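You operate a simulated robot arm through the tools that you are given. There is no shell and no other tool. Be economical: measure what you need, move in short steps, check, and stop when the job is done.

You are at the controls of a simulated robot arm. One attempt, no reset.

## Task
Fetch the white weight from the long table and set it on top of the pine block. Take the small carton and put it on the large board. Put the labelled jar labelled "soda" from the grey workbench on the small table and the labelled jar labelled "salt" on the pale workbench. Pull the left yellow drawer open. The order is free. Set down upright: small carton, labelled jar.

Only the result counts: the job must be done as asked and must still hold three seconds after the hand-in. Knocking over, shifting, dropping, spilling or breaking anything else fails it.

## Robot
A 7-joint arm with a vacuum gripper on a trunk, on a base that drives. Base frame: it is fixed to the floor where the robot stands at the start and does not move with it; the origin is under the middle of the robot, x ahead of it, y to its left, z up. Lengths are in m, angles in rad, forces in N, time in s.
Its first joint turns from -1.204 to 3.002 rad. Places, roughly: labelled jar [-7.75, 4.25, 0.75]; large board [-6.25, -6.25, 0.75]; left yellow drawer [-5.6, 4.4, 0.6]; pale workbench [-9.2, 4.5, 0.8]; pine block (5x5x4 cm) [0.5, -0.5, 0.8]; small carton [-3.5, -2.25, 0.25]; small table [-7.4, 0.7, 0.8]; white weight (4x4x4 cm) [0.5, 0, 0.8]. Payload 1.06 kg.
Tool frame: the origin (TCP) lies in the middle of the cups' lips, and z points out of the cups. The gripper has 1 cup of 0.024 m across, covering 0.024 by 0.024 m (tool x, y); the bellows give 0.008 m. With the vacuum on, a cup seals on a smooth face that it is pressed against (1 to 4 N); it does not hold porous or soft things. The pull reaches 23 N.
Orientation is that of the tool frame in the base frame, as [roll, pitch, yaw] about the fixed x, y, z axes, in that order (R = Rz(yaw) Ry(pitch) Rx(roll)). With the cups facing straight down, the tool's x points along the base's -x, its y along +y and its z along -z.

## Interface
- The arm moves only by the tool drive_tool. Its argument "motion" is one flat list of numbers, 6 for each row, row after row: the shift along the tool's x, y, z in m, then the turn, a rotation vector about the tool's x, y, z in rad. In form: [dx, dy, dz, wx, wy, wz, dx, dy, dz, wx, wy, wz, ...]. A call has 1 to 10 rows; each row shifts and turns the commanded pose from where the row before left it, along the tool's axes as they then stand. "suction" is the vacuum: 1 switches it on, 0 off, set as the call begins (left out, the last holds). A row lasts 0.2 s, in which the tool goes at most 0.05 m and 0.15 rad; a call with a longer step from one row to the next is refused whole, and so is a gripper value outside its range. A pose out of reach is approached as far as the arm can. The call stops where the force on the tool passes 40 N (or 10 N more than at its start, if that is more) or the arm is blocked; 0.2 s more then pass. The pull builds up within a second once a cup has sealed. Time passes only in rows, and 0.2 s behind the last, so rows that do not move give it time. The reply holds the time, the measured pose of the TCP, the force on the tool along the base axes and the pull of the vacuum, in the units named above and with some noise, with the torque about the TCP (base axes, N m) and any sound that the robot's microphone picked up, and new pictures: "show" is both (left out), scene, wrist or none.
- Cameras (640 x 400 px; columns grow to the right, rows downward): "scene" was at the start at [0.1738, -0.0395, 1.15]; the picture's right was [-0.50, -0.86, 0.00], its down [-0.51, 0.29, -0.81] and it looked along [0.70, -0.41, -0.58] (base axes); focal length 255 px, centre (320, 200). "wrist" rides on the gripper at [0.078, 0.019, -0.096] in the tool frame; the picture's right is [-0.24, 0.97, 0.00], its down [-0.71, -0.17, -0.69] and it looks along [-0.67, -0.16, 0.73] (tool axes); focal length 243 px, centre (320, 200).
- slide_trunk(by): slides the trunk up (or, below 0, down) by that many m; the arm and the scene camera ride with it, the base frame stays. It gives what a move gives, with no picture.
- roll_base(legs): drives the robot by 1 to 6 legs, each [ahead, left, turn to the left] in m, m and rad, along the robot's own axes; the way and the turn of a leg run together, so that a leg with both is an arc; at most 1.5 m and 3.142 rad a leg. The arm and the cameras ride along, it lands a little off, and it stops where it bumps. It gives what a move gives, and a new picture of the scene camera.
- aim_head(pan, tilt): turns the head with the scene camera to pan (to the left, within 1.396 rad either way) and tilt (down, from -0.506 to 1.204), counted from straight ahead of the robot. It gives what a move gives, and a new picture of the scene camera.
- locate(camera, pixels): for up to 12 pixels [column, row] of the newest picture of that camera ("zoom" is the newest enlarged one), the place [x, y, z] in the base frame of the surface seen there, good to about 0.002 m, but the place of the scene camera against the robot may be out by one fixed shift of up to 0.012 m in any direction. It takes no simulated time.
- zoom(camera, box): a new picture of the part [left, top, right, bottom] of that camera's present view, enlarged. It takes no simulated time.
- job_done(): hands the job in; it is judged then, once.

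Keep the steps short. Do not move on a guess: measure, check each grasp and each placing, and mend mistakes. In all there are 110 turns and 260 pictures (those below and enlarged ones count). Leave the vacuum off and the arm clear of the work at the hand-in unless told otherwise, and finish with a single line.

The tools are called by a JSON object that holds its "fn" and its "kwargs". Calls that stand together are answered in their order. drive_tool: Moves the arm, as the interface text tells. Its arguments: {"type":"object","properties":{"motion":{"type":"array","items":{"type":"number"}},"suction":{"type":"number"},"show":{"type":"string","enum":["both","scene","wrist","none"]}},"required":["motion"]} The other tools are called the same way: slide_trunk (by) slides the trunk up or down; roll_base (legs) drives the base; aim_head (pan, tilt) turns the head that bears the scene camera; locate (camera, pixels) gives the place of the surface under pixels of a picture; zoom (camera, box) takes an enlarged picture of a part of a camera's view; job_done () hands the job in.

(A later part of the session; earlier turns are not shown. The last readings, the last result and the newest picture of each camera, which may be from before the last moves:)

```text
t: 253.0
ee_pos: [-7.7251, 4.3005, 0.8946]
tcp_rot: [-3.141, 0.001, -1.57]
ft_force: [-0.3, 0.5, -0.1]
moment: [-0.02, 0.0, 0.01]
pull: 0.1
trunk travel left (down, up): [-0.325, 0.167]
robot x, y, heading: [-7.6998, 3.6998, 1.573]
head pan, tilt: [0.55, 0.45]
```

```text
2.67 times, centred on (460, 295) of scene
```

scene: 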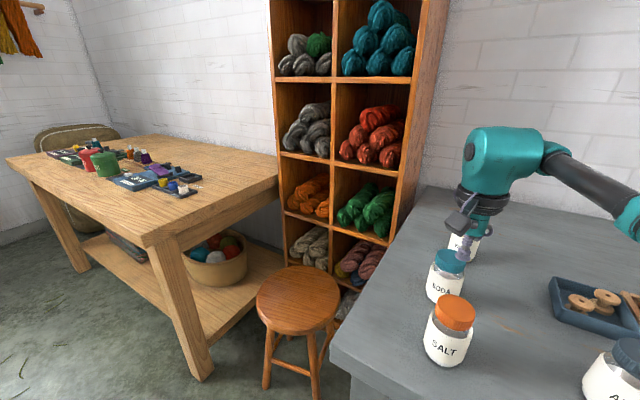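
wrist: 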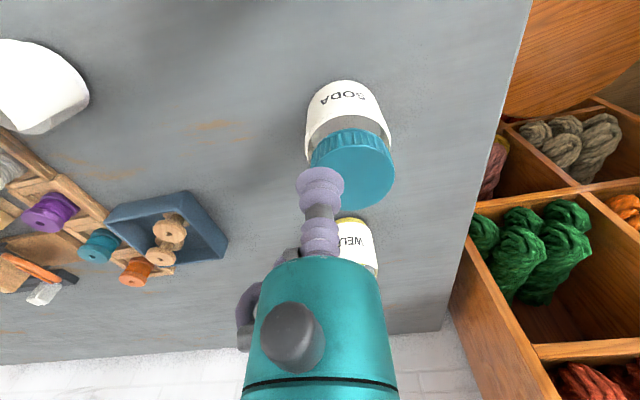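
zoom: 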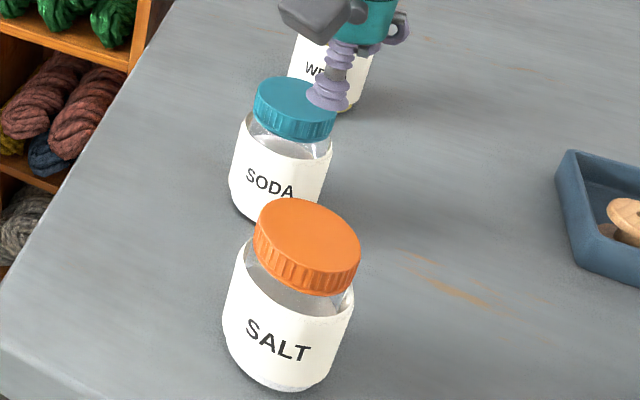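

Nothing is disturbed. The SODA centre is (-7.740, 4.312). I'll lift 3 cm and pull back 6 cm, then drive ahead 7 cm.

{"fn": "drive_tool", "kwargs": {"motion": [0, 0, -0.03, 0, 0, 0, 0.03, 0.007, 0, 0, 0, 0, 0.03, 0.008, 0, 0, 0, 0], "show": "none"}}

{"fn": "roll_base", "kwargs": {"legs": [[0.072, 0, 0]]}}

{"fn": "drive_tool", "kwargs": {"motion": [0, 0, 0, 0, 0, 0], "show": "wrist"}}

```text
t: 253.8
ee_pos: [-7.7373, 4.2416, 0.9234]
tcp_rot: [3.141, 0.003, -1.571]
ft_force: [-1.2, 0.2, -0.7]
moment: [0.01, 0.04, 0.0]
pull: 0.0
trunk travel left (down, up): [-0.325, 0.167]
robot x, y, heading: [-7.7009, 3.6967, 1.572]
head pan, tilt: [0.55, 0.45]
```

```text
t: 254.8
ee_pos: [-7.7376, 4.3118, 0.9245]
tcp_rot: [-3.139, 0.002, -1.569]
ft_force: [0.1, 0.4, 0.3]
moment: [0.0, -0.01, -0.03]
pull: 0.1
trunk travel left (down, up): [-0.325, 0.167]
robot x, y, heading: [-7.7, 3.7675, 1.576]
head pan, tilt: [0.55, 0.45]
```

scene: 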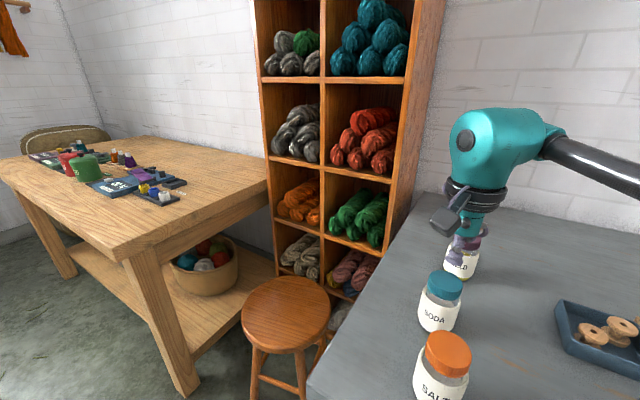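

```text
t: 255.2
ee_pos: [-7.7363, 4.3112, 0.9243]
tcp_rot: [3.141, 0.003, -1.57]
ft_force: [-0.5, -0.2, -0.1]
moment: [-0.02, 0.01, 0.01]
pull: 0.0
trunk travel left (down, up): [-0.325, 0.167]
robot x, y, heading: [-7.7019, 3.7725, 1.572]
head pan, tilt: [0.55, 0.45]
```

wrist: 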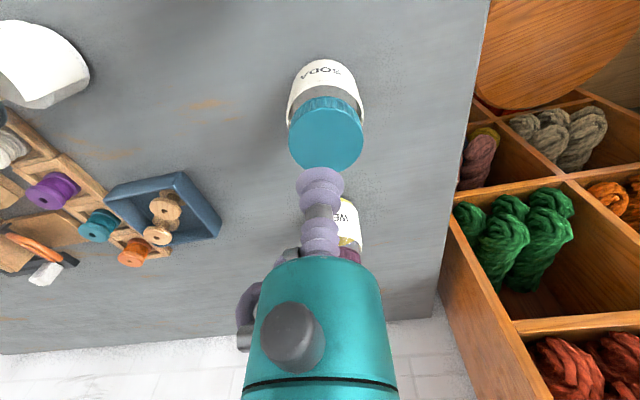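

{"fn": "locate", "kwargs": {"camera": "wrist", "pixels": [[326, 137], [291, 140], [361, 140], [326, 110], [326, 168], [310, 130], [345, 130]]}}

```text
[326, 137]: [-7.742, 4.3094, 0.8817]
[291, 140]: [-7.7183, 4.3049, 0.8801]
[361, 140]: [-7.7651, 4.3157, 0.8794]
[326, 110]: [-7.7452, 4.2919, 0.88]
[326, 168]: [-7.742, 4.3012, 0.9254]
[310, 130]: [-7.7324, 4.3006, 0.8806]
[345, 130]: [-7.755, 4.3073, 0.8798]
```

The lid centre is (-7.7415, 4.3125, 0.880). I'll go down with suction.

{"fn": "drive_tool", "kwargs": {"motion": [-0.001, 0.005, 0.02, 0, 0, 0, 0, 0, 0.018, 0, 0, 0, 0, 0, 0.004, 0, 0, 0, 0, 0, 0.003, 0, 0, 0, 0, 0, 0.001, 0, 0, 0, 0, 0, 0, 0, 0, 0, 0, 0, 0, 0, 0, 0], "suction": 1, "show": "none"}}

```text
t: 256.9
ee_pos: [-7.7438, 4.3134, 0.8777]
tcp_rot: [-3.141, 0.004, -1.57]
ft_force: [-1.4, -0.8, 15.7]
moment: [0.0, 0.0, 0.02]
pull: 23.1
trunk travel left (down, up): [-0.325, 0.167]
robot x, y, heading: [-7.6993, 3.7689, 1.575]
head pan, tilt: [0.55, 0.45]
```

Sealed. I'll lift 0.16 straight up and pull back.

{"fn": "drive_tool", "kwargs": {"motion": [0, 0, -0.02, 0, 0, 0, 0, 0, -0.035, 0, 0, 0, 0, 0, -0.035, 0, 0, 0, 0, 0, -0.035, 0, 0, 0, 0, 0, -0.035, 0, 0, 0, 0.035, 0, 0, 0, 0, 0, 0.04, 0, 0, 0, 0, 0, 0.04, 0, 0, 0, 0, 0, 0.04, 0, 0, 0, 0, 0, 0, 0, 0, 0, 0, 0], "show": "both"}}

```text
t: 259.1
ee_pos: [-7.7403, 4.1563, 1.0354]
tcp_rot: [3.141, 0.002, -1.571]
ft_force: [-0.3, -0.3, -1.9]
moment: [0.03, 0.03, 0.0]
pull: 22.8
trunk travel left (down, up): [-0.325, 0.167]
robot x, y, heading: [-7.699, 3.7687, 1.572]
head pan, tilt: [0.55, 0.45]
```

scene: 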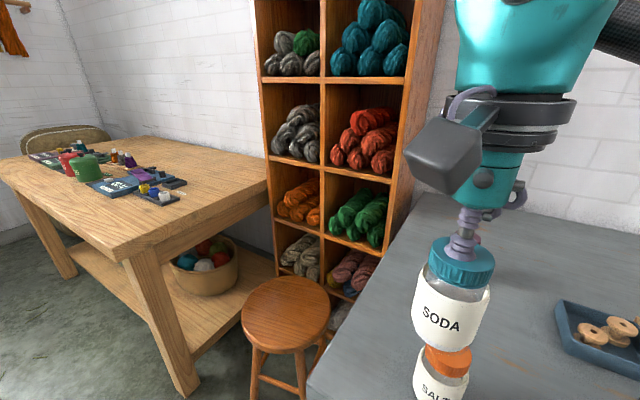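
wrist: 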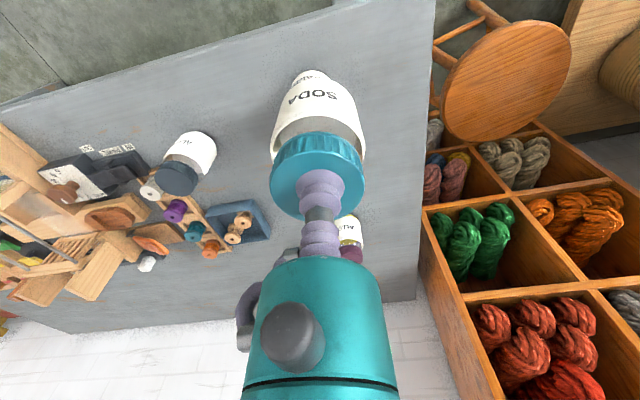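

SODA is held. I'll back away 1.2 m and turn around toward the small table.

{"fn": "roll_base", "kwargs": {"legs": [[-1.2, 0, 0], [0, 0, 1.57], [0, 0, 1.57]]}}

{"fn": "aim_head", "kwargs": {"pan": 0.4, "tilt": 0.35}}

```text
t: 273.0
ee_pos: [-7.6176, 2.163, 1.0356]
tcp_rot: [-3.14, 0.001, 1.657]
ft_force: [0.6, 0.4, -2.5]
moment: [-0.01, -0.04, 0.0]
pull: 23.2
trunk travel left (down, up): [-0.325, 0.167]
robot x, y, heading: [-7.689, 2.5511, -1.48]
head pan, tilt: [0.55, 0.45]
```

scene: 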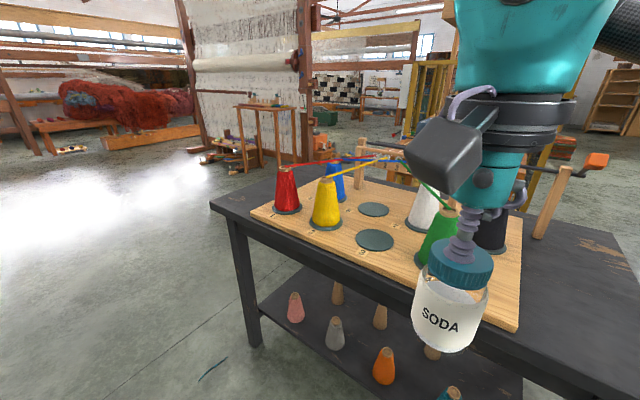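

```text
t: 273.7
ee_pos: [-7.6174, 2.1648, 1.036]
tcp_rot: [-3.14, 0.0, 1.658]
ft_force: [0.0, 0.4, -2.3]
moment: [0.03, -0.01, 0.01]
pull: 23.1
trunk travel left (down, up): [-0.325, 0.167]
robot x, y, heading: [-7.69, 2.5461, -1.484]
head pan, tilt: [0.4, 0.351]
```

scene: 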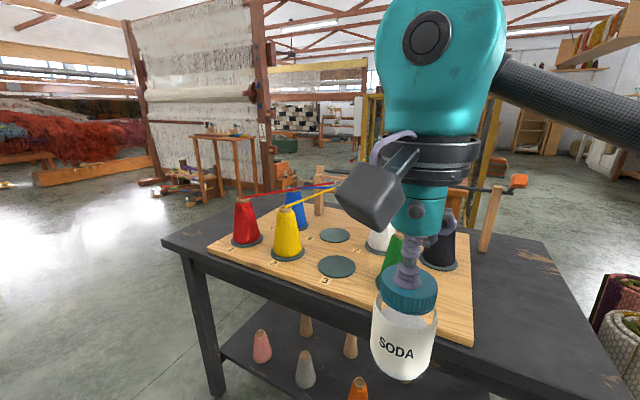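

A dark table with cones is close in front. I'll measure it.

{"fn": "locate", "kwargs": {"camera": "scene", "pixels": [[165, 242], [270, 208], [300, 285], [560, 340], [540, 245], [395, 262], [245, 215], [520, 180], [210, 390], [600, 330], [225, 140], [490, 300]]}}

{"fn": "roll_base", "kwargs": {"legs": [[-0.3, 0, 0]]}}

{"fn": "aim_head", "kwargs": {"pan": -0.3, "tilt": 0.4}}

```text
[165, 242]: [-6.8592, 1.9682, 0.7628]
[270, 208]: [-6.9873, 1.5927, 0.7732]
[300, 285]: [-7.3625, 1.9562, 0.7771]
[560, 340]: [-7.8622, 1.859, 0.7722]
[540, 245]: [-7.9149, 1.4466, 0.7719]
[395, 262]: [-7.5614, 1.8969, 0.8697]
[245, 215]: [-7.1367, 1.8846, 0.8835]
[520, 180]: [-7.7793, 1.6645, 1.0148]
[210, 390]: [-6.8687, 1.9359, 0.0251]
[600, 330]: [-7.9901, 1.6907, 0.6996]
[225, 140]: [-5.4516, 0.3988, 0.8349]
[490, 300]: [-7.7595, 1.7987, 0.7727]
```

```text
t: 275.8
ee_pos: [-7.6422, 2.4646, 1.0357]
tcp_rot: [-3.141, 0.002, 1.665]
ft_force: [-0.3, 0.0, -1.7]
moment: [0.0, 0.01, -0.01]
pull: 22.5
trunk travel left (down, up): [-0.325, 0.167]
robot x, y, heading: [-7.7185, 2.8501, -1.48]
head pan, tilt: [0.4, 0.351]
```

scene: 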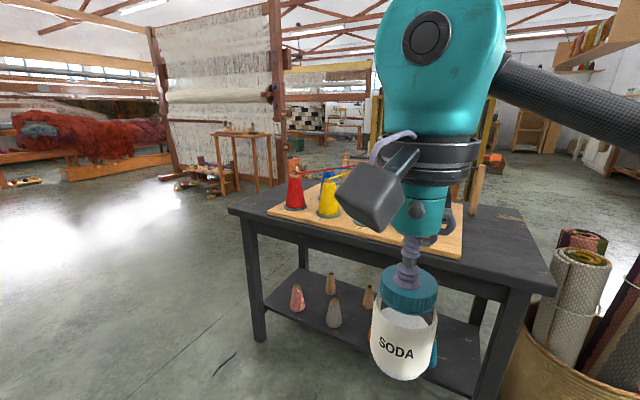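

```text
t: 276.9
ee_pos: [-7.642, 2.4659, 1.0353]
tcp_rot: [3.141, 0.001, 1.662]
ft_force: [-1.0, 0.6, -1.9]
moment: [-0.01, 0.01, 0.02]
pull: 23.0
trunk travel left (down, up): [-0.325, 0.167]
robot x, y, heading: [-7.7164, 2.8491, -1.482]
head pan, tilt: [-0.3, 0.4]
```

scene: 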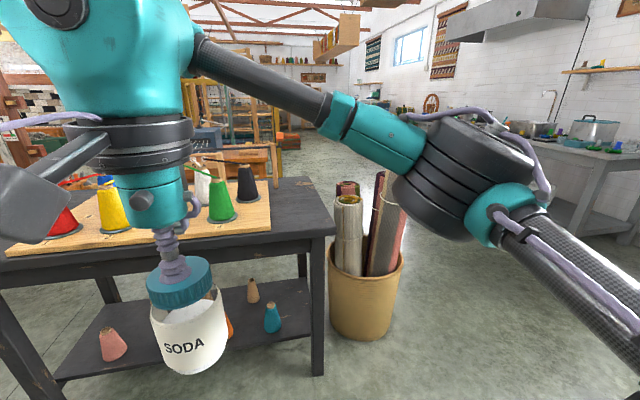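

The small table with the drawer stands behind this dark one, so I'll go around on the +x side. Left 1.5 m first, then look.

{"fn": "roll_base", "kwargs": {"legs": [[0, 0, -0.089], [0, 1.48, 0]]}}

{"fn": "aim_head", "kwargs": {"pan": 0.5, "tilt": 0.35}}

{"fn": "locate", "kwargs": {"camera": "scene", "pixels": [[100, 200], [200, 200], [300, 220], [150, 250], [250, 250], [50, 250], [200, 150], [300, 180], [350, 220], [250, 180]]}}

{"fn": "aim_head", "kwargs": {"pan": -0.5, "tilt": 0.35}}

```text
t: 290.2
ee_pos: [-6.2237, 2.4805, 1.0353]
tcp_rot: [3.141, 0.001, 1.592]
ft_force: [0.2, -0.7, -3.3]
moment: [0.02, 0.01, 0.0]
pull: 23.2
trunk travel left (down, up): [-0.325, 0.167]
robot x, y, heading: [-6.2717, 2.868, -1.547]
head pan, tilt: [-0.3, 0.4]
```

scene: 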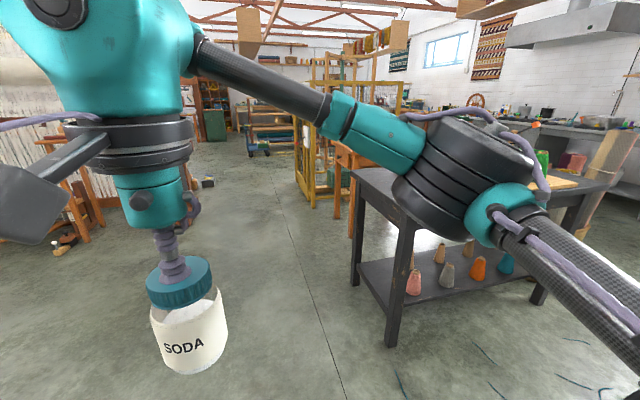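

```text
t: 291.3
ee_pos: [-6.2237, 2.4806, 1.0349]
tcp_rot: [-3.141, 0.001, 1.594]
ft_force: [-0.1, 0.9, -2.5]
moment: [0.04, 0.0, -0.01]
pull: 23.2
trunk travel left (down, up): [-0.325, 0.167]
robot x, y, heading: [-6.2731, 2.8651, -1.546]
head pan, tilt: [0.499, 0.351]
```

scene: 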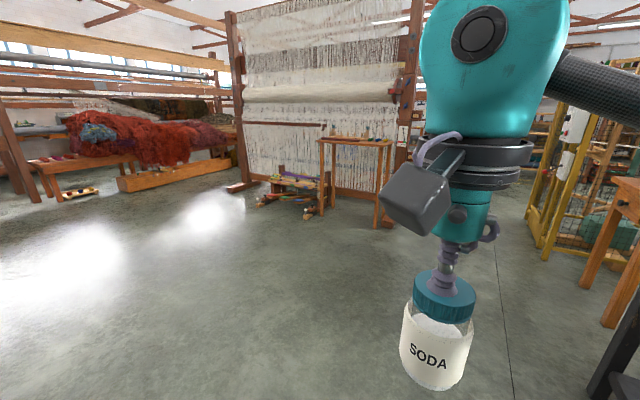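

```text
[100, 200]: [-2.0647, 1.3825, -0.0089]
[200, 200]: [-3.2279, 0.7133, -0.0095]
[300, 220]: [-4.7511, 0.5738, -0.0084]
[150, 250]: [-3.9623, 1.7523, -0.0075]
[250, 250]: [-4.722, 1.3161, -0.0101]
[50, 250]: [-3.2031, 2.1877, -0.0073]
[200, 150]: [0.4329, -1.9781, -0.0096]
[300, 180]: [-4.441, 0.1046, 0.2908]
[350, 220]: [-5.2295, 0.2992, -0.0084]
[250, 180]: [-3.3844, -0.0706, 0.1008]
```

```text
t: 292.6
ee_pos: [-6.2227, 2.4809, 1.0355]
tcp_rot: [3.141, 0.002, 1.593]
ft_force: [0.1, -0.4, -2.5]
moment: [0.06, -0.03, 0.02]
pull: 23.4
trunk travel left (down, up): [-0.325, 0.167]
robot x, y, heading: [-6.2726, 2.8715, -1.543]
head pan, tilt: [-0.499, 0.351]
```

scene: 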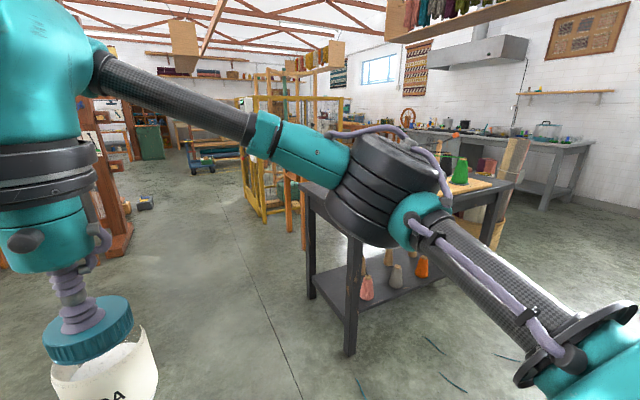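

The corridor is clear at x≈-6.25. I'll drive ahead 2 m to y≈0.85, then turn right to face the small table.

{"fn": "roll_base", "kwargs": {"legs": [[0, 0, -0.028], [1.0, 0, 0], [1.0, 0, 0], [0, 0, -1.5]]}}

{"fn": "aim_head", "kwargs": {"pan": 0.3, "tilt": 0.5}}

```text
t: 306.4
ee_pos: [-6.6935, 0.8678, 1.0357]
tcp_rot: [-3.141, 0.003, 0.037]
ft_force: [0.7, -1.0, -3.0]
moment: [-0.01, -0.05, 0.01]
pull: 23.0
trunk travel left (down, up): [-0.325, 0.167]
robot x, y, heading: [-6.3094, 0.9207, -3.11]
head pan, tilt: [-0.499, 0.351]
```

scene: 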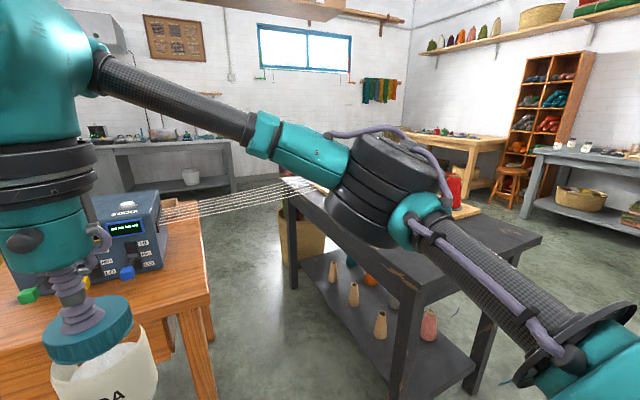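

```text
t: 307.5
ee_pos: [-6.6945, 0.8694, 1.0343]
tcp_rot: [-3.141, 0.0, 0.037]
ft_force: [0.3, -0.6, -3.0]
moment: [0.0, -0.01, 0.02]
pull: 22.7
trunk travel left (down, up): [-0.325, 0.167]
robot x, y, heading: [-6.3077, 0.9206, -3.106]
head pan, tilt: [0.3, 0.499]
```

scene: 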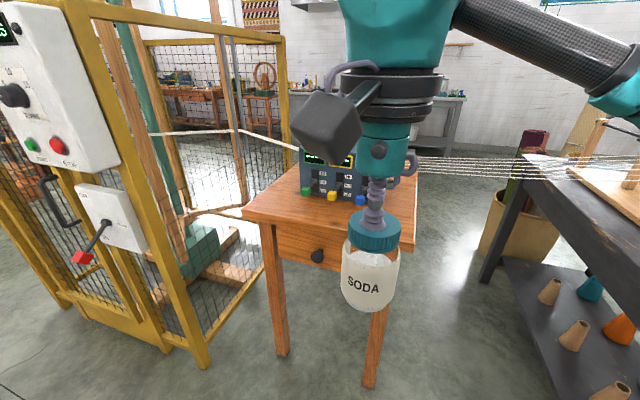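

The small table is ahead, with a device near its far side and yarn strands beside it. I'll measure the free front strip.

{"fn": "locate", "kwargs": {"camera": "scene", "pixels": [[250, 208], [300, 225], [345, 230], [405, 240], [290, 190], [305, 195], [330, 205], [410, 200], [275, 150], [450, 165], [268, 215], [360, 215]]}}

{"fn": "zoom", "kwargs": {"camera": "scene", "box": [230, 130, 450, 260]}}

{"fn": "drive_tool", "kwargs": {"motion": [0, 0, 0, 0, 0, 0], "show": "wrist"}}

```text
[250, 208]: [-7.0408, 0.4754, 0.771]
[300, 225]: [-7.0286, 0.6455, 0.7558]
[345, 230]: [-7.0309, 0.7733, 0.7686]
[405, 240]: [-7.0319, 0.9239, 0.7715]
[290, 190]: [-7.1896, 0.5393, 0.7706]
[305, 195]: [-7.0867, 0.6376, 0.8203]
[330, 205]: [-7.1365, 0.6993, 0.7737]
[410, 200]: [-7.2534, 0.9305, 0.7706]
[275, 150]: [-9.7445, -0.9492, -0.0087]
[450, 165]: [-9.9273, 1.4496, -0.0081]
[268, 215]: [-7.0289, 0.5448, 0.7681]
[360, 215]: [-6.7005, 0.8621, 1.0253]
```

```text
2.91 times, centred on (340, 195) of scene
```

zoom: 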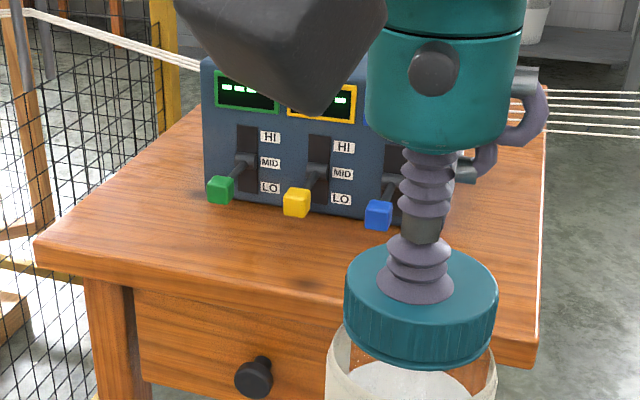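

```text
t: 307.9
ee_pos: [-6.694, 0.8693, 1.035]
tcp_rot: [3.141, 0.001, 0.038]
ft_force: [-0.1, -0.3, -1.6]
moment: [0.0, -0.01, -0.01]
pull: 22.8
trunk travel left (down, up): [-0.325, 0.167]
robot x, y, heading: [-6.3028, 0.9201, -3.103]
head pan, tilt: [0.3, 0.499]
```

wrist: 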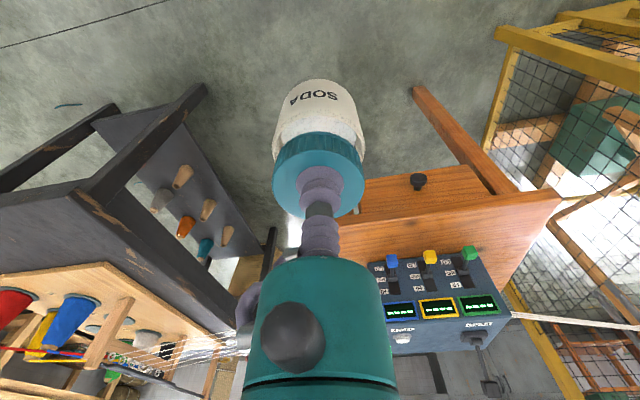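

I plan to set it at about x -7.09, y 0.87. I'll check the device's side, the levers and the strands in the wrist view.

{"fn": "locate", "kwargs": {"camera": "wrist", "pixels": [[391, 258], [375, 265], [372, 300], [388, 315], [370, 190], [380, 230], [365, 250], [350, 180], [218, 345], [195, 350], [430, 200], [360, 220]]}}

{"fn": "zoom", "kwargs": {"camera": "wrist", "box": [330, 160, 530, 380]}}

```text
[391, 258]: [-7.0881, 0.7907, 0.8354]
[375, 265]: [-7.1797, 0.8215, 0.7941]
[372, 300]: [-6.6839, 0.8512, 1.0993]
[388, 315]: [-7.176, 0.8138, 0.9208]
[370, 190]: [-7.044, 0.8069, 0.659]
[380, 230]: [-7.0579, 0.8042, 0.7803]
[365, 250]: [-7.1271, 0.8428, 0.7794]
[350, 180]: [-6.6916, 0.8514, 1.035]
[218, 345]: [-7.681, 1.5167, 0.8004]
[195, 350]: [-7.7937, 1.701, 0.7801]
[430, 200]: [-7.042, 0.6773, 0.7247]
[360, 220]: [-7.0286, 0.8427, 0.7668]
```

```text
1.82 times, centred on (430, 270) of wrist
```

zoom: 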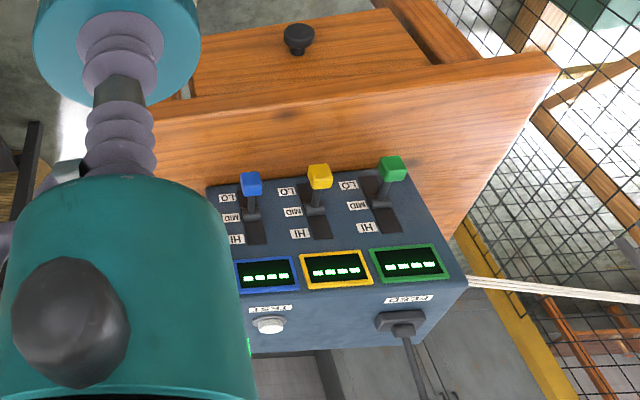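

The spot (-7.09, 0.875) is clear of the device and its levers. I'll drive 0.28 ahead first.

{"fn": "roll_base", "kwargs": {"legs": [[0.28, 0, 0]]}}

{"fn": "drive_tool", "kwargs": {"motion": [0, 0, 0, 0, 0, 0], "show": "wrist"}}

```text
t: 309.9
ee_pos: [-6.9812, 0.8544, 1.0362]
tcp_rot: [-3.141, 0.003, 0.045]
ft_force: [0.3, -0.3, -2.6]
moment: [0.01, -0.04, 0.02]
pull: 22.6
trunk travel left (down, up): [-0.325, 0.167]
robot x, y, heading: [-6.5903, 0.9075, -3.099]
head pan, tilt: [0.3, 0.499]
```

scene: 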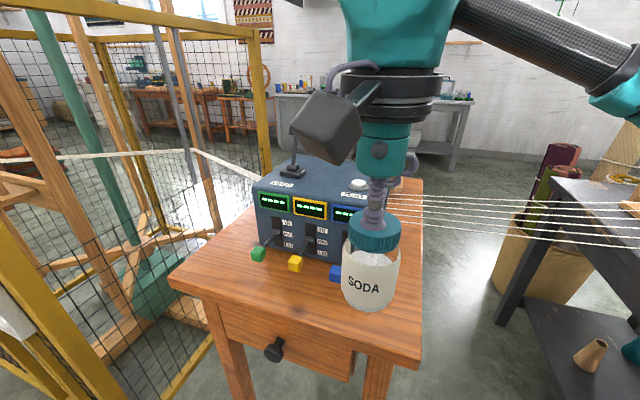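

```text
t: 310.3
ee_pos: [-6.98, 0.8538, 1.0364]
tcp_rot: [-3.14, 0.003, 0.045]
ft_force: [-0.1, -0.2, -1.8]
moment: [0.02, -0.03, -0.01]
pull: 22.6
trunk travel left (down, up): [-0.325, 0.167]
robot x, y, heading: [-6.5908, 0.9098, -3.097]
head pan, tilt: [0.3, 0.499]
```

wrist: 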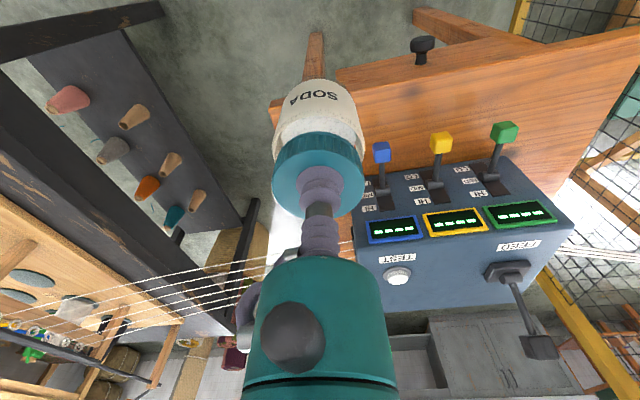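

I'll check where the strands run next to the target spot.

{"fn": "zoom", "kwargs": {"camera": "scene", "box": [330, 170, 470, 300]}}

{"fn": "locate", "kwargs": {"camera": "scene", "pixels": [[420, 352], [421, 250], [420, 185], [400, 320], [400, 280], [410, 235], [405, 217], [430, 221], [440, 196], [430, 211]]}}

```text
3.08 times, centred on (400, 235) of scene
```

zoom: 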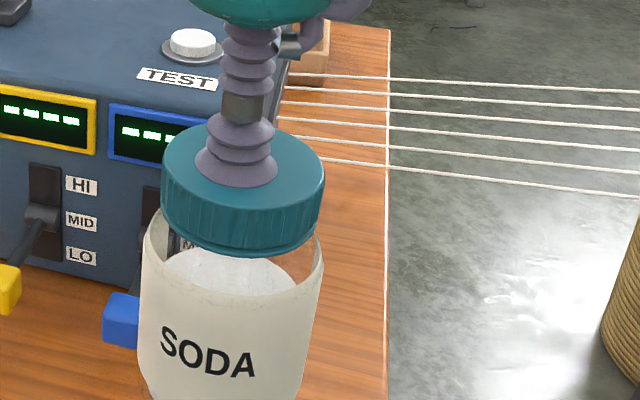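

```text
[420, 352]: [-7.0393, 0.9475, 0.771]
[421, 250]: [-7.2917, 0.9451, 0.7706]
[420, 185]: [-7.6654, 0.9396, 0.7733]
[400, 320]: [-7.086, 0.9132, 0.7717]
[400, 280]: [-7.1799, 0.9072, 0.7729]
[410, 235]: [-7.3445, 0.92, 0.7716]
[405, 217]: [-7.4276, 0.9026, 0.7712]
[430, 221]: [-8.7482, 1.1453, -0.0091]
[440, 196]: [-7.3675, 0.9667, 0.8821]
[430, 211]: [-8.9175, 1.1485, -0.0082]
```

The strands are at z≈0.88, x≤-7.17, so I'll use x≈-7.08, y≈0.875. I'll move over it and lower to about 1.5 cm above the table.

{"fn": "drive_tool", "kwargs": {"motion": [-0.033, -0.0085, 0, 0, 0, 0, -0.033, -0.0085, 0, 0, 0, 0, -0.033, -0.0085, 0, 0, 0, 0, 0, 0, 0.035, 0, 0, 0, 0, 0, 0.035, 0, 0, 0, 0, 0, 0.035, 0, 0, 0, 0, 0, 0.02, 0, 0, 0, 0, 0, 0, 0, 0, 0], "show": "both"}}

```text
t: 312.1
ee_pos: [-7.0795, 0.878, 0.9097]
tcp_rot: [3.141, 0.0, 0.045]
ft_force: [-0.3, -0.2, -3.0]
moment: [-0.01, -0.02, 0.01]
pull: 22.7
trunk travel left (down, up): [-0.325, 0.167]
robot x, y, heading: [-6.5935, 0.9091, -3.097]
head pan, tilt: [0.3, 0.499]
```

scene: 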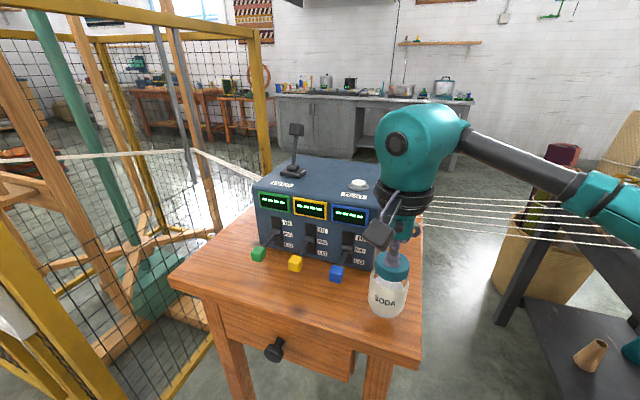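
wrist: 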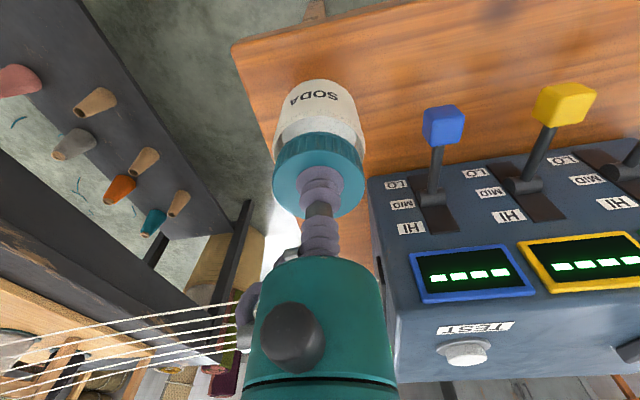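

All is clear. I'll lower slowly to contact.

{"fn": "drive_tool", "kwargs": {"motion": [0, 0, 0.008, 0, 0, 0, 0, 0, 0.004, 0, 0, 0, 0, 0, 0.002, 0, 0, 0, 0, 0, 0, 0, 0, 0], "show": "none"}}

{"fn": "zoom", "kwargs": {"camera": "scene", "box": [340, 240, 440, 340]}}

```text
t: 313.1
ee_pos: [-7.0806, 0.8768, 0.8969]
tcp_rot: [-3.14, 0.002, 0.044]
ft_force: [-0.2, 0.0, -2.4]
moment: [0.03, 0.03, 0.02]
pull: 23.8
trunk travel left (down, up): [-0.325, 0.167]
robot x, y, heading: [-6.591, 0.9102, -3.098]
head pan, tilt: [0.3, 0.499]
```

```text
4.00 times, centred on (390, 290) of scene
```

zoom: 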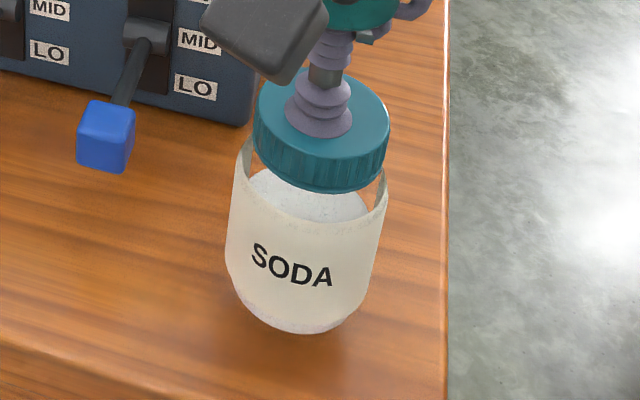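

{"fn": "drive_tool", "kwargs": {"motion": [0, 0, 0.002, 0, 0, 0, 0, 0, 0.001, 0, 0, 0, 0, 0, 0, 0, 0, 0], "show": "none"}}

{"fn": "drive_tool", "kwargs": {"motion": [0, 0, 0.0015, 0, 0, 0, 0, 0, 0, 0, 0, 0], "show": "none"}}

```text
t: 313.9
ee_pos: [-7.0812, 0.8755, 0.8936]
tcp_rot: [-3.141, 0.001, 0.043]
ft_force: [0.3, -1.0, -2.1]
moment: [-0.01, -0.02, -0.05]
pull: 23.1
trunk travel left (down, up): [-0.325, 0.167]
robot x, y, heading: [-6.5961, 0.9108, -3.099]
head pan, tilt: [0.3, 0.499]
```

```text
t: 314.5
ee_pos: [-7.0815, 0.8754, 0.8918]
tcp_rot: [-3.139, 0.001, 0.043]
ft_force: [-0.5, -0.2, -3.0]
moment: [0.02, -0.02, 0.01]
pull: 22.7
trunk travel left (down, up): [-0.325, 0.167]
robot x, y, heading: [-6.5906, 0.9102, -3.099]
head pan, tilt: [0.3, 0.499]
```

{"fn": "drive_tool", "kwargs": {"motion": [0, 0, 0.0015, 0, 0, 0, 0, 0, 0, 0, 0, 0], "show": "none"}}

{"fn": "drive_tool", "kwargs": {"motion": [0, 0, 0.0015, 0, 0, 0, 0, 0, 0, 0, 0, 0], "show": "none"}}

```text
t: 315.1
ee_pos: [-7.0812, 0.8766, 0.8906]
tcp_rot: [-3.139, 0.001, 0.043]
ft_force: [0.4, -0.5, -2.3]
moment: [0.02, 0.01, -0.01]
pull: 23.1
trunk travel left (down, up): [-0.325, 0.167]
robot x, y, heading: [-6.5932, 0.9137, -3.097]
head pan, tilt: [0.3, 0.499]
```

```text
t: 315.7
ee_pos: [-7.0803, 0.8761, 0.8884]
tcp_rot: [-3.139, 0.002, 0.043]
ft_force: [0.7, -0.2, -2.3]
moment: [0.0, 0.0, -0.05]
pull: 22.9
trunk travel left (down, up): [-0.325, 0.167]
robot x, y, heading: [-6.5896, 0.9092, -3.096]
head pan, tilt: [0.3, 0.499]
```

{"fn": "drive_tool", "kwargs": {"motion": [0, 0, 0.0015, 0, 0, 0, 0, 0, 0, 0, 0, 0], "show": "none"}}

{"fn": "drive_tool", "kwargs": {"motion": [0, 0, 0.0015, 0, 0, 0, 0, 0, 0, 0, 0, 0], "show": "wrist"}}

```text
t: 316.3
ee_pos: [-7.0801, 0.8773, 0.8873]
tcp_rot: [-3.139, 0.002, 0.044]
ft_force: [0.3, 0.6, -1.8]
moment: [0.01, -0.01, 0.01]
pull: 23.0
trunk travel left (down, up): [-0.325, 0.167]
robot x, y, heading: [-6.5939, 0.9082, -3.096]
head pan, tilt: [0.3, 0.499]
```

```text
t: 316.9
ee_pos: [-7.0789, 0.8751, 0.8845]
tcp_rot: [-3.14, 0.003, 0.044]
ft_force: [0.0, 0.0, -2.8]
moment: [0.0, -0.03, -0.04]
pull: 22.6
trunk travel left (down, up): [-0.325, 0.167]
robot x, y, heading: [-6.5927, 0.9078, -3.1]
head pan, tilt: [0.3, 0.499]
```

wrist: 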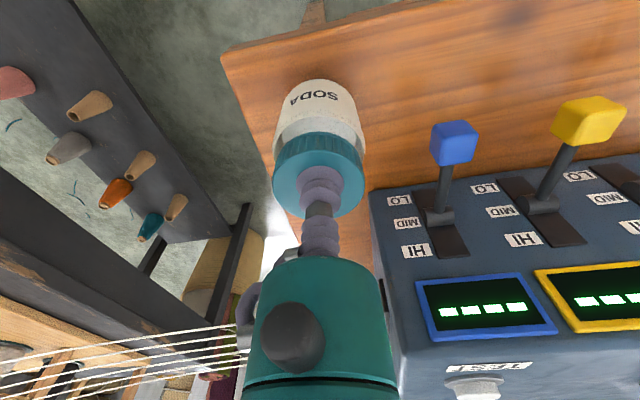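

There is still no contact. I'll measure the table next to the jar and the jar's base.

{"fn": "locate", "kwargs": {"camera": "wrist", "pixels": [[265, 110], [390, 100], [375, 130], [310, 82], [335, 84], [260, 60], [360, 75]]}}

{"fn": "zoom", "kwargs": {"camera": "scene", "box": [360, 270, 420, 330]}}

```text
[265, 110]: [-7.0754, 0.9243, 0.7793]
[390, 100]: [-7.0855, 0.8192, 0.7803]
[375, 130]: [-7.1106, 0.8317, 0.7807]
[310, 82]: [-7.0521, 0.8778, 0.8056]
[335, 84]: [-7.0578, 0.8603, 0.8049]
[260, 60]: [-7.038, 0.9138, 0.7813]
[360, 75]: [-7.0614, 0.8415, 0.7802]
```

```text
6.67 times, centred on (390, 300) of scene
```

zoom: 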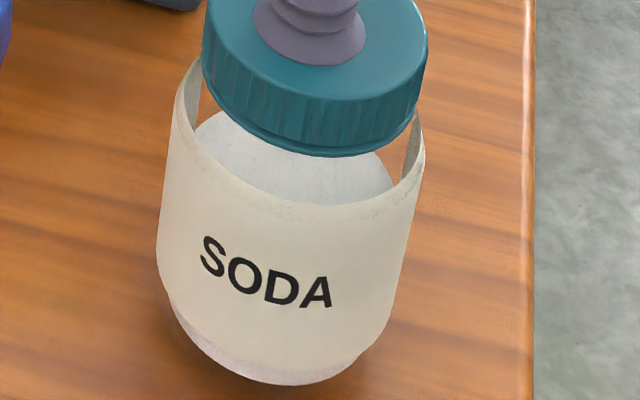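

The table is at 0.780, so the jar is about 0.10 tall and contact should come at TCP≈0.879.

{"fn": "drive_tool", "kwargs": {"motion": [0, 0, 0.002, 0, 0, 0, 0, 0, 0.0015, 0, 0, 0, 0, 0, 0, 0, 0, 0], "show": "none"}}

{"fn": "drive_tool", "kwargs": {"motion": [0, 0, 0.0015, 0, 0, 0, 0, 0, 0, 0, 0, 0], "show": "none"}}

```text
t: 317.7
ee_pos: [-7.0802, 0.8758, 0.8823]
tcp_rot: [-3.14, 0.0, 0.044]
ft_force: [0.2, -0.8, -2.1]
moment: [-0.05, 0.03, -0.02]
pull: 23.2
trunk travel left (down, up): [-0.325, 0.167]
robot x, y, heading: [-6.5938, 0.9072, -3.098]
head pan, tilt: [0.3, 0.499]
```

```text
t: 318.3
ee_pos: [-7.082, 0.8755, 0.8809]
tcp_rot: [-3.14, 0.003, 0.043]
ft_force: [-0.3, 0.1, -2.4]
moment: [-0.03, 0.0, 0.01]
pull: 22.7
trunk travel left (down, up): [-0.325, 0.167]
robot x, y, heading: [-6.5911, 0.9111, -3.103]
head pan, tilt: [0.3, 0.499]
```

{"fn": "drive_tool", "kwargs": {"motion": [0, 0, 0.0015, 0, 0, 0, 0, 0, 0.001, 0, 0, 0, 0, 0, 0, 0, 0, 0], "show": "none"}}

{"fn": "drive_tool", "kwargs": {"motion": [0, 0, 0.001, 0, 0, 0, 0, 0, 0, 0, 0, 0], "show": "none"}}

```text
t: 319.1
ee_pos: [-7.0813, 0.875, 0.8806]
tcp_rot: [-3.141, 0.004, 0.044]
ft_force: [-0.5, -0.2, 9.2]
moment: [0.01, -0.02, 0.05]
pull: 22.5
trunk travel left (down, up): [-0.325, 0.167]
robot x, y, heading: [-6.5949, 0.9085, -3.093]
head pan, tilt: [0.3, 0.499]
```

```text
t: 319.7
ee_pos: [-7.0814, 0.8753, 0.8778]
tcp_rot: [3.141, 0.004, 0.045]
ft_force: [0.1, -1.0, 14.8]
moment: [0.02, -0.02, 0.0]
pull: 22.6
trunk travel left (down, up): [-0.325, 0.167]
robot x, y, heading: [-6.5929, 0.9121, -3.1]
head pan, tilt: [0.3, 0.499]
```

Contact at 0.880. I'll release, wait, then rise straight up.

{"fn": "drive_tool", "kwargs": {"motion": [0, 0, -0.001, 0, 0, 0, 0, 0, 0, 0, 0, 0, 0, 0, 0, 0, 0, 0, 0, 0, 0, 0, 0, 0, 0, 0, -0.01, 0, 0, 0, 0, 0, -0.03, 0, 0, 0, 0, 0, -0.04, 0, 0, 0, 0, 0, -0.04, 0, 0, 0, 0.04, 0, -0.02, 0, 0, 0, 0.04, 0, 0, 0, 0, 0], "suction": 0, "show": "both"}}

```text
t: 321.9
ee_pos: [-6.9987, 0.8801, 1.0205]
tcp_rot: [-3.139, 0.001, 0.041]
ft_force: [1.3, 0.4, 0.4]
moment: [-0.01, -0.03, -0.01]
pull: 0.2
trunk travel left (down, up): [-0.325, 0.167]
robot x, y, heading: [-6.5921, 0.9099, -3.1]
head pan, tilt: [0.3, 0.499]
```

scene: 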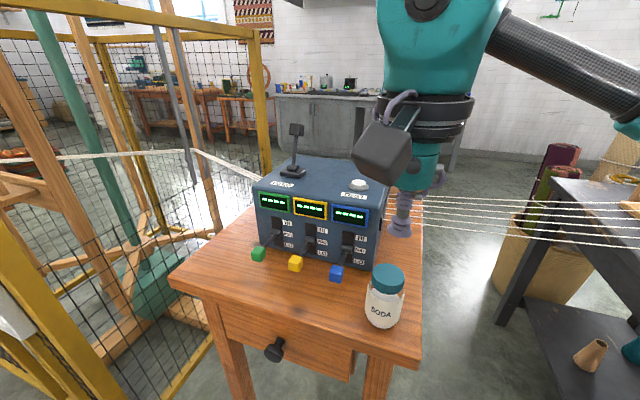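
wrist: 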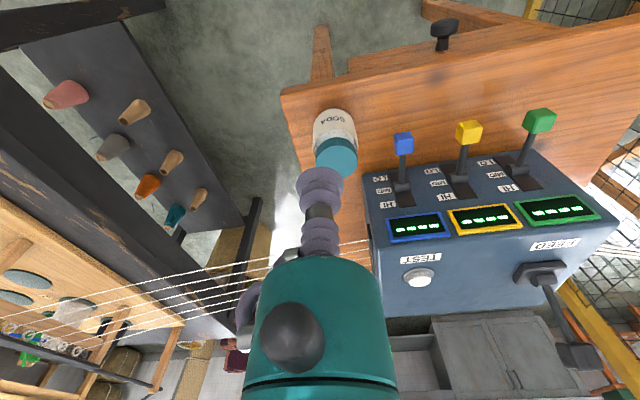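

SODA stands on the small table. Now I'll go back to the grey bench for SALT.

{"fn": "roll_base", "kwargs": {"legs": [[-0.36, 0, 0], [0, 0, -1.612], [1.0, 0, 0], [1.05, 0, 0], [0, 1.42, 0]]}}

{"fn": "aim_head", "kwargs": {"pan": 0.4, "tilt": 0.45}}

```text
t: 350.3
ee_pos: [-7.6085, 3.4229, 1.0196]
tcp_rot: [-3.139, 0.003, -1.6]
ft_force: [-0.9, 0.0, -0.7]
moment: [0.01, 0.02, -0.02]
pull: 0.0
trunk travel left (down, up): [-0.325, 0.167]
robot x, y, heading: [-7.6121, 3.014, 1.543]
head pan, tilt: [0.3, 0.499]
```

scene: 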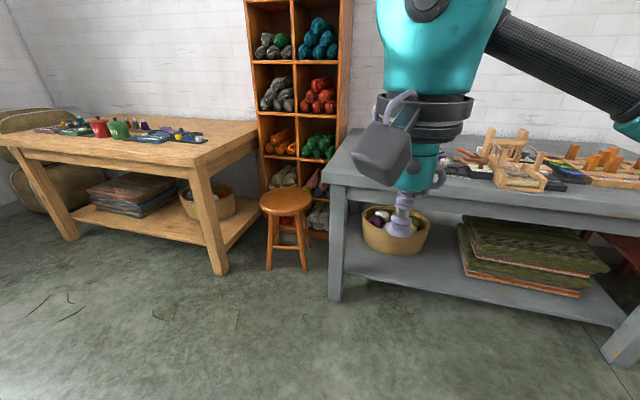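

```text
t: 350.9
ee_pos: [-7.6102, 3.4235, 1.0195]
tcp_rot: [-3.14, 0.001, -1.6]
ft_force: [-0.2, 0.7, 0.2]
moment: [0.0, 0.03, -0.01]
pull: 0.1
trunk travel left (down, up): [-0.325, 0.167]
robot x, y, heading: [-7.6045, 3.0172, 1.54]
head pan, tilt: [0.4, 0.45]
```

scene: 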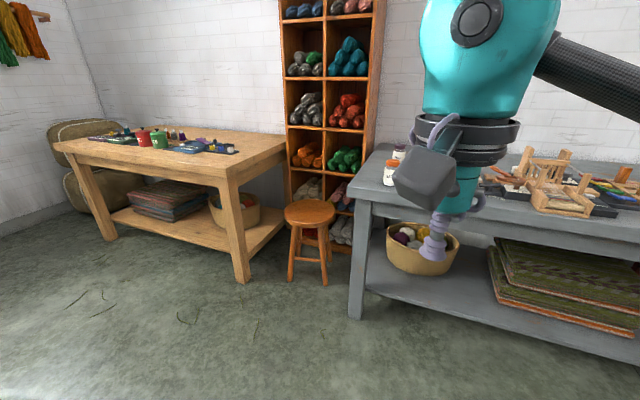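

SALT stands at (-7.717, 4.189). I'll drive to y≈3.65, then position the tool above it.

{"fn": "roll_base", "kwargs": {"legs": [[0, 0, 0.03], [0.64, 0.09, 0]]}}

{"fn": "drive_tool", "kwargs": {"motion": [0, 0, 0.03, 0, 0, 0, 0, 0, 0, 0, 0, 0], "show": "wrist"}}

```text
t: 354.8
ee_pos: [-7.7113, 4.0417, 1.0201]
tcp_rot: [-3.14, 0.002, -1.572]
ft_force: [0.3, 0.3, 0.1]
moment: [0.01, -0.01, 0.0]
pull: 0.1
trunk travel left (down, up): [-0.325, 0.167]
robot x, y, heading: [-7.6955, 3.6312, 1.57]
head pan, tilt: [0.4, 0.45]
```

scene: 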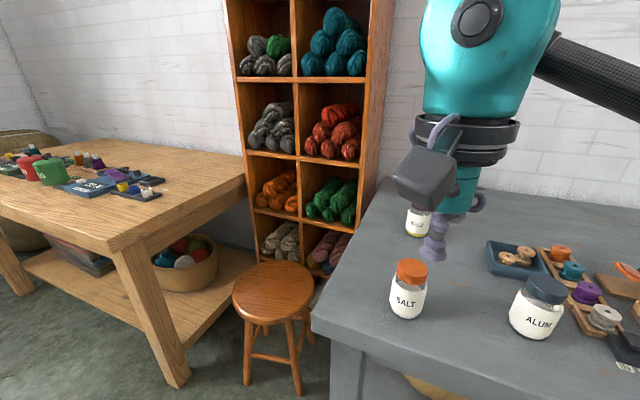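

```text
t: 355.4
ee_pos: [-7.711, 4.041, 0.9888]
tcp_rot: [-3.141, 0.001, -1.571]
ft_force: [0.0, 0.0, -0.2]
moment: [-0.04, -0.02, 0.01]
pull: 0.0
trunk travel left (down, up): [-0.325, 0.167]
robot x, y, heading: [-7.698, 3.6342, 1.568]
head pan, tilt: [0.4, 0.45]
```

wrist: 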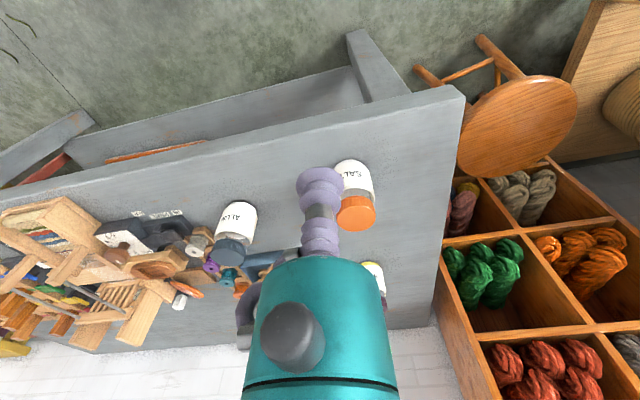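

I'll move over SALT and down to z≈0.925.

{"fn": "drive_tool", "kwargs": {"motion": [-0.049, 0.002, 0, 0, 0, 0, -0.049, 0.002, 0, 0, 0, 0, -0.049, 0.002, 0, 0, 0, 0, 0, 0, 0.035, 0, 0, 0, 0, 0, 0.03, 0, 0, 0, 0, 0, 0, 0, 0, 0], "show": "wrist"}}

{"fn": "locate", "kwargs": {"camera": "wrist", "pixels": [[326, 137], [300, 140], [345, 140], [326, 115], [310, 130], [345, 130], [326, 155], [290, 140], [360, 140]]}}

```text
t: 356.8
ee_pos: [-7.7196, 4.1862, 0.9252]
tcp_rot: [3.141, 0.002, -1.573]
ft_force: [-0.1, -0.6, 0.3]
moment: [-0.01, 0.01, 0.0]
pull: 0.1
trunk travel left (down, up): [-0.325, 0.167]
robot x, y, heading: [-7.696, 3.6361, 1.57]
head pan, tilt: [0.4, 0.45]
```

wrist: 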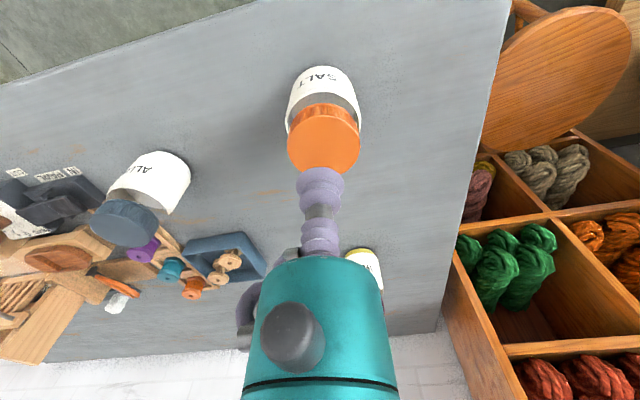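

```text
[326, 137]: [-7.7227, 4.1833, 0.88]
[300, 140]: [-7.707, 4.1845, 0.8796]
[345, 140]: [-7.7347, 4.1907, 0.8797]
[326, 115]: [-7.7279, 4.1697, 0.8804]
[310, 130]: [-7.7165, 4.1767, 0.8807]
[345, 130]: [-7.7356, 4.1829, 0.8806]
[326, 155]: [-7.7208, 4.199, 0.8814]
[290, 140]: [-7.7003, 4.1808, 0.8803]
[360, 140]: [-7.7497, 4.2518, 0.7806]
```

The lid centre is about (-7.723, 4.190, 0.880). I'll go down with suction.

{"fn": "drive_tool", "kwargs": {"motion": [-0.003, 0.0035, 0.02, 0, 0, 0, 0, 0, 0.019, 0, 0, 0, 0, 0, 0.004, 0, 0, 0, 0, 0, 0.003, 0, 0, 0, 0, 0, 0.001, 0, 0, 0, 0, 0, 0, 0, 0, 0, 0, 0, 0, 0, 0, 0], "suction": 1, "show": "none"}}

{"fn": "drive_tool", "kwargs": {"motion": [0, 0, -0.02, 0, 0, 0, 0, 0, -0.035, 0, 0, 0, 0, 0, -0.035, 0, 0, 0, 0, 0, -0.035, 0, 0, 0, 0, 0, -0.035, 0, 0, 0, 0.035, 0, 0, 0, 0, 0, 0.04, 0, 0, 0, 0, 0, 0.04, 0, 0, 0, 0, 0, 0, 0, 0, 0, 0, 0], "show": "both"}}

```text
t: 358.4
ee_pos: [-7.7216, 4.1892, 0.8784]
tcp_rot: [-3.141, 0.004, -1.573]
ft_force: [-5.1, -3.8, 16.0]
moment: [-0.08, 0.08, 0.0]
pull: 22.6
trunk travel left (down, up): [-0.325, 0.167]
robot x, y, heading: [-7.7002, 3.6319, 1.572]
head pan, tilt: [0.4, 0.45]
```

```text
t: 360.4
ee_pos: [-7.7194, 4.077, 1.0401]
tcp_rot: [3.141, 0.002, -1.573]
ft_force: [-0.2, -0.2, -1.2]
moment: [-0.05, 0.01, 0.0]
pull: 23.1
trunk travel left (down, up): [-0.325, 0.167]
robot x, y, heading: [-7.7, 3.6345, 1.57]
head pan, tilt: [0.4, 0.45]
```

scene: 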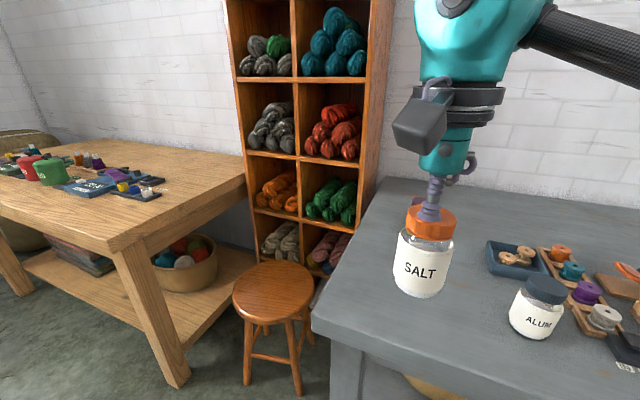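
wrist: 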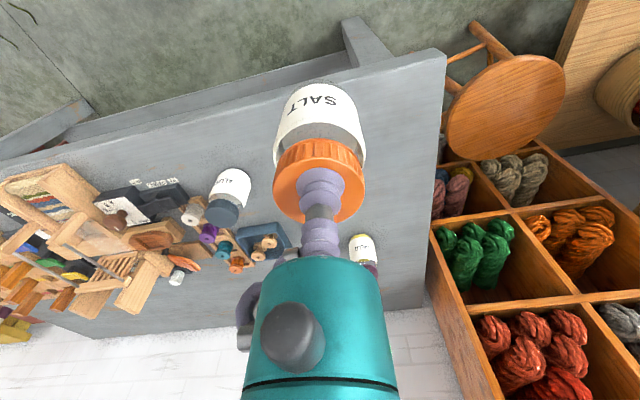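

SALT is held. I'll drive left 0.84 to the pale bench's free right corner.

{"fn": "roll_base", "kwargs": {"legs": [[0, 0.84, 0]]}}

{"fn": "drive_tool", "kwargs": {"motion": [0, 0, 0, 0, 0, 0], "show": "wrist"}}

{"fn": "locate", "kwargs": {"camera": "wrist", "pixels": [[380, 150], [400, 200], [450, 200], [400, 120], [440, 150], [280, 220], [400, 250], [250, 150]]}}

```text
t: 368.2
ee_pos: [-8.544, 4.0896, 1.0406]
tcp_rot: [-3.14, 0.003, -1.597]
ft_force: [-0.6, -1.1, -1.3]
moment: [0.0, -0.01, -0.01]
pull: 23.2
trunk travel left (down, up): [-0.325, 0.167]
robot x, y, heading: [-8.5367, 3.649, 1.54]
head pan, tilt: [0.4, 0.45]
```

scene: 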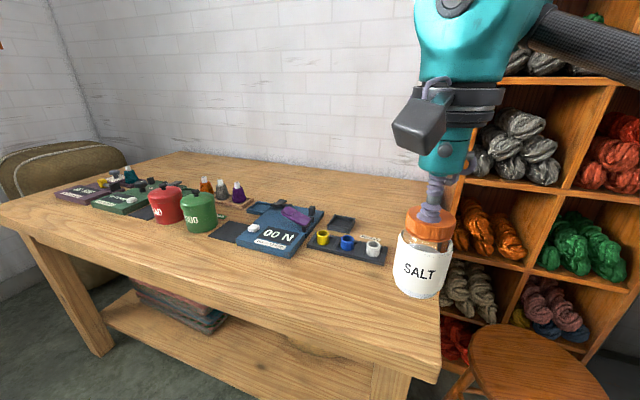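

```text
t: 368.6
ee_pos: [-8.5445, 4.0897, 1.0406]
tcp_rot: [-3.14, 0.001, -1.594]
ft_force: [-0.3, -0.3, -2.1]
moment: [0.02, 0.05, 0.02]
pull: 23.1
trunk travel left (down, up): [-0.325, 0.167]
robot x, y, heading: [-8.5354, 3.6439, 1.546]
head pan, tilt: [0.4, 0.45]
```

wrist: 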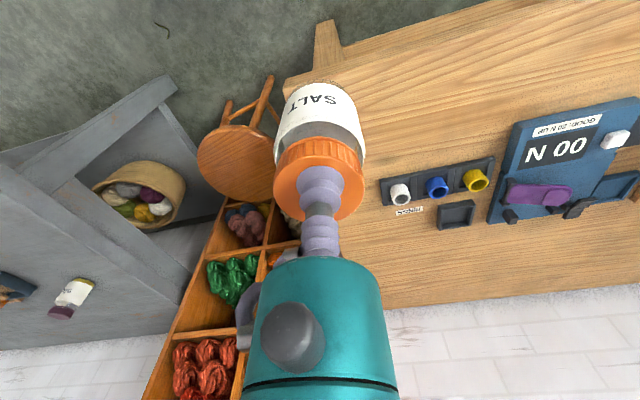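

```text
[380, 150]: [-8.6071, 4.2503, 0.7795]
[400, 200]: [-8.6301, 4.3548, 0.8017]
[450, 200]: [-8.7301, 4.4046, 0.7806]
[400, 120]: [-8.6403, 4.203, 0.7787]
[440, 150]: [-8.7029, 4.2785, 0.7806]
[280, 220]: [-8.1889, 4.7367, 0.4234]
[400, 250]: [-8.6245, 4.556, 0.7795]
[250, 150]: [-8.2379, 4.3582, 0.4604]
```

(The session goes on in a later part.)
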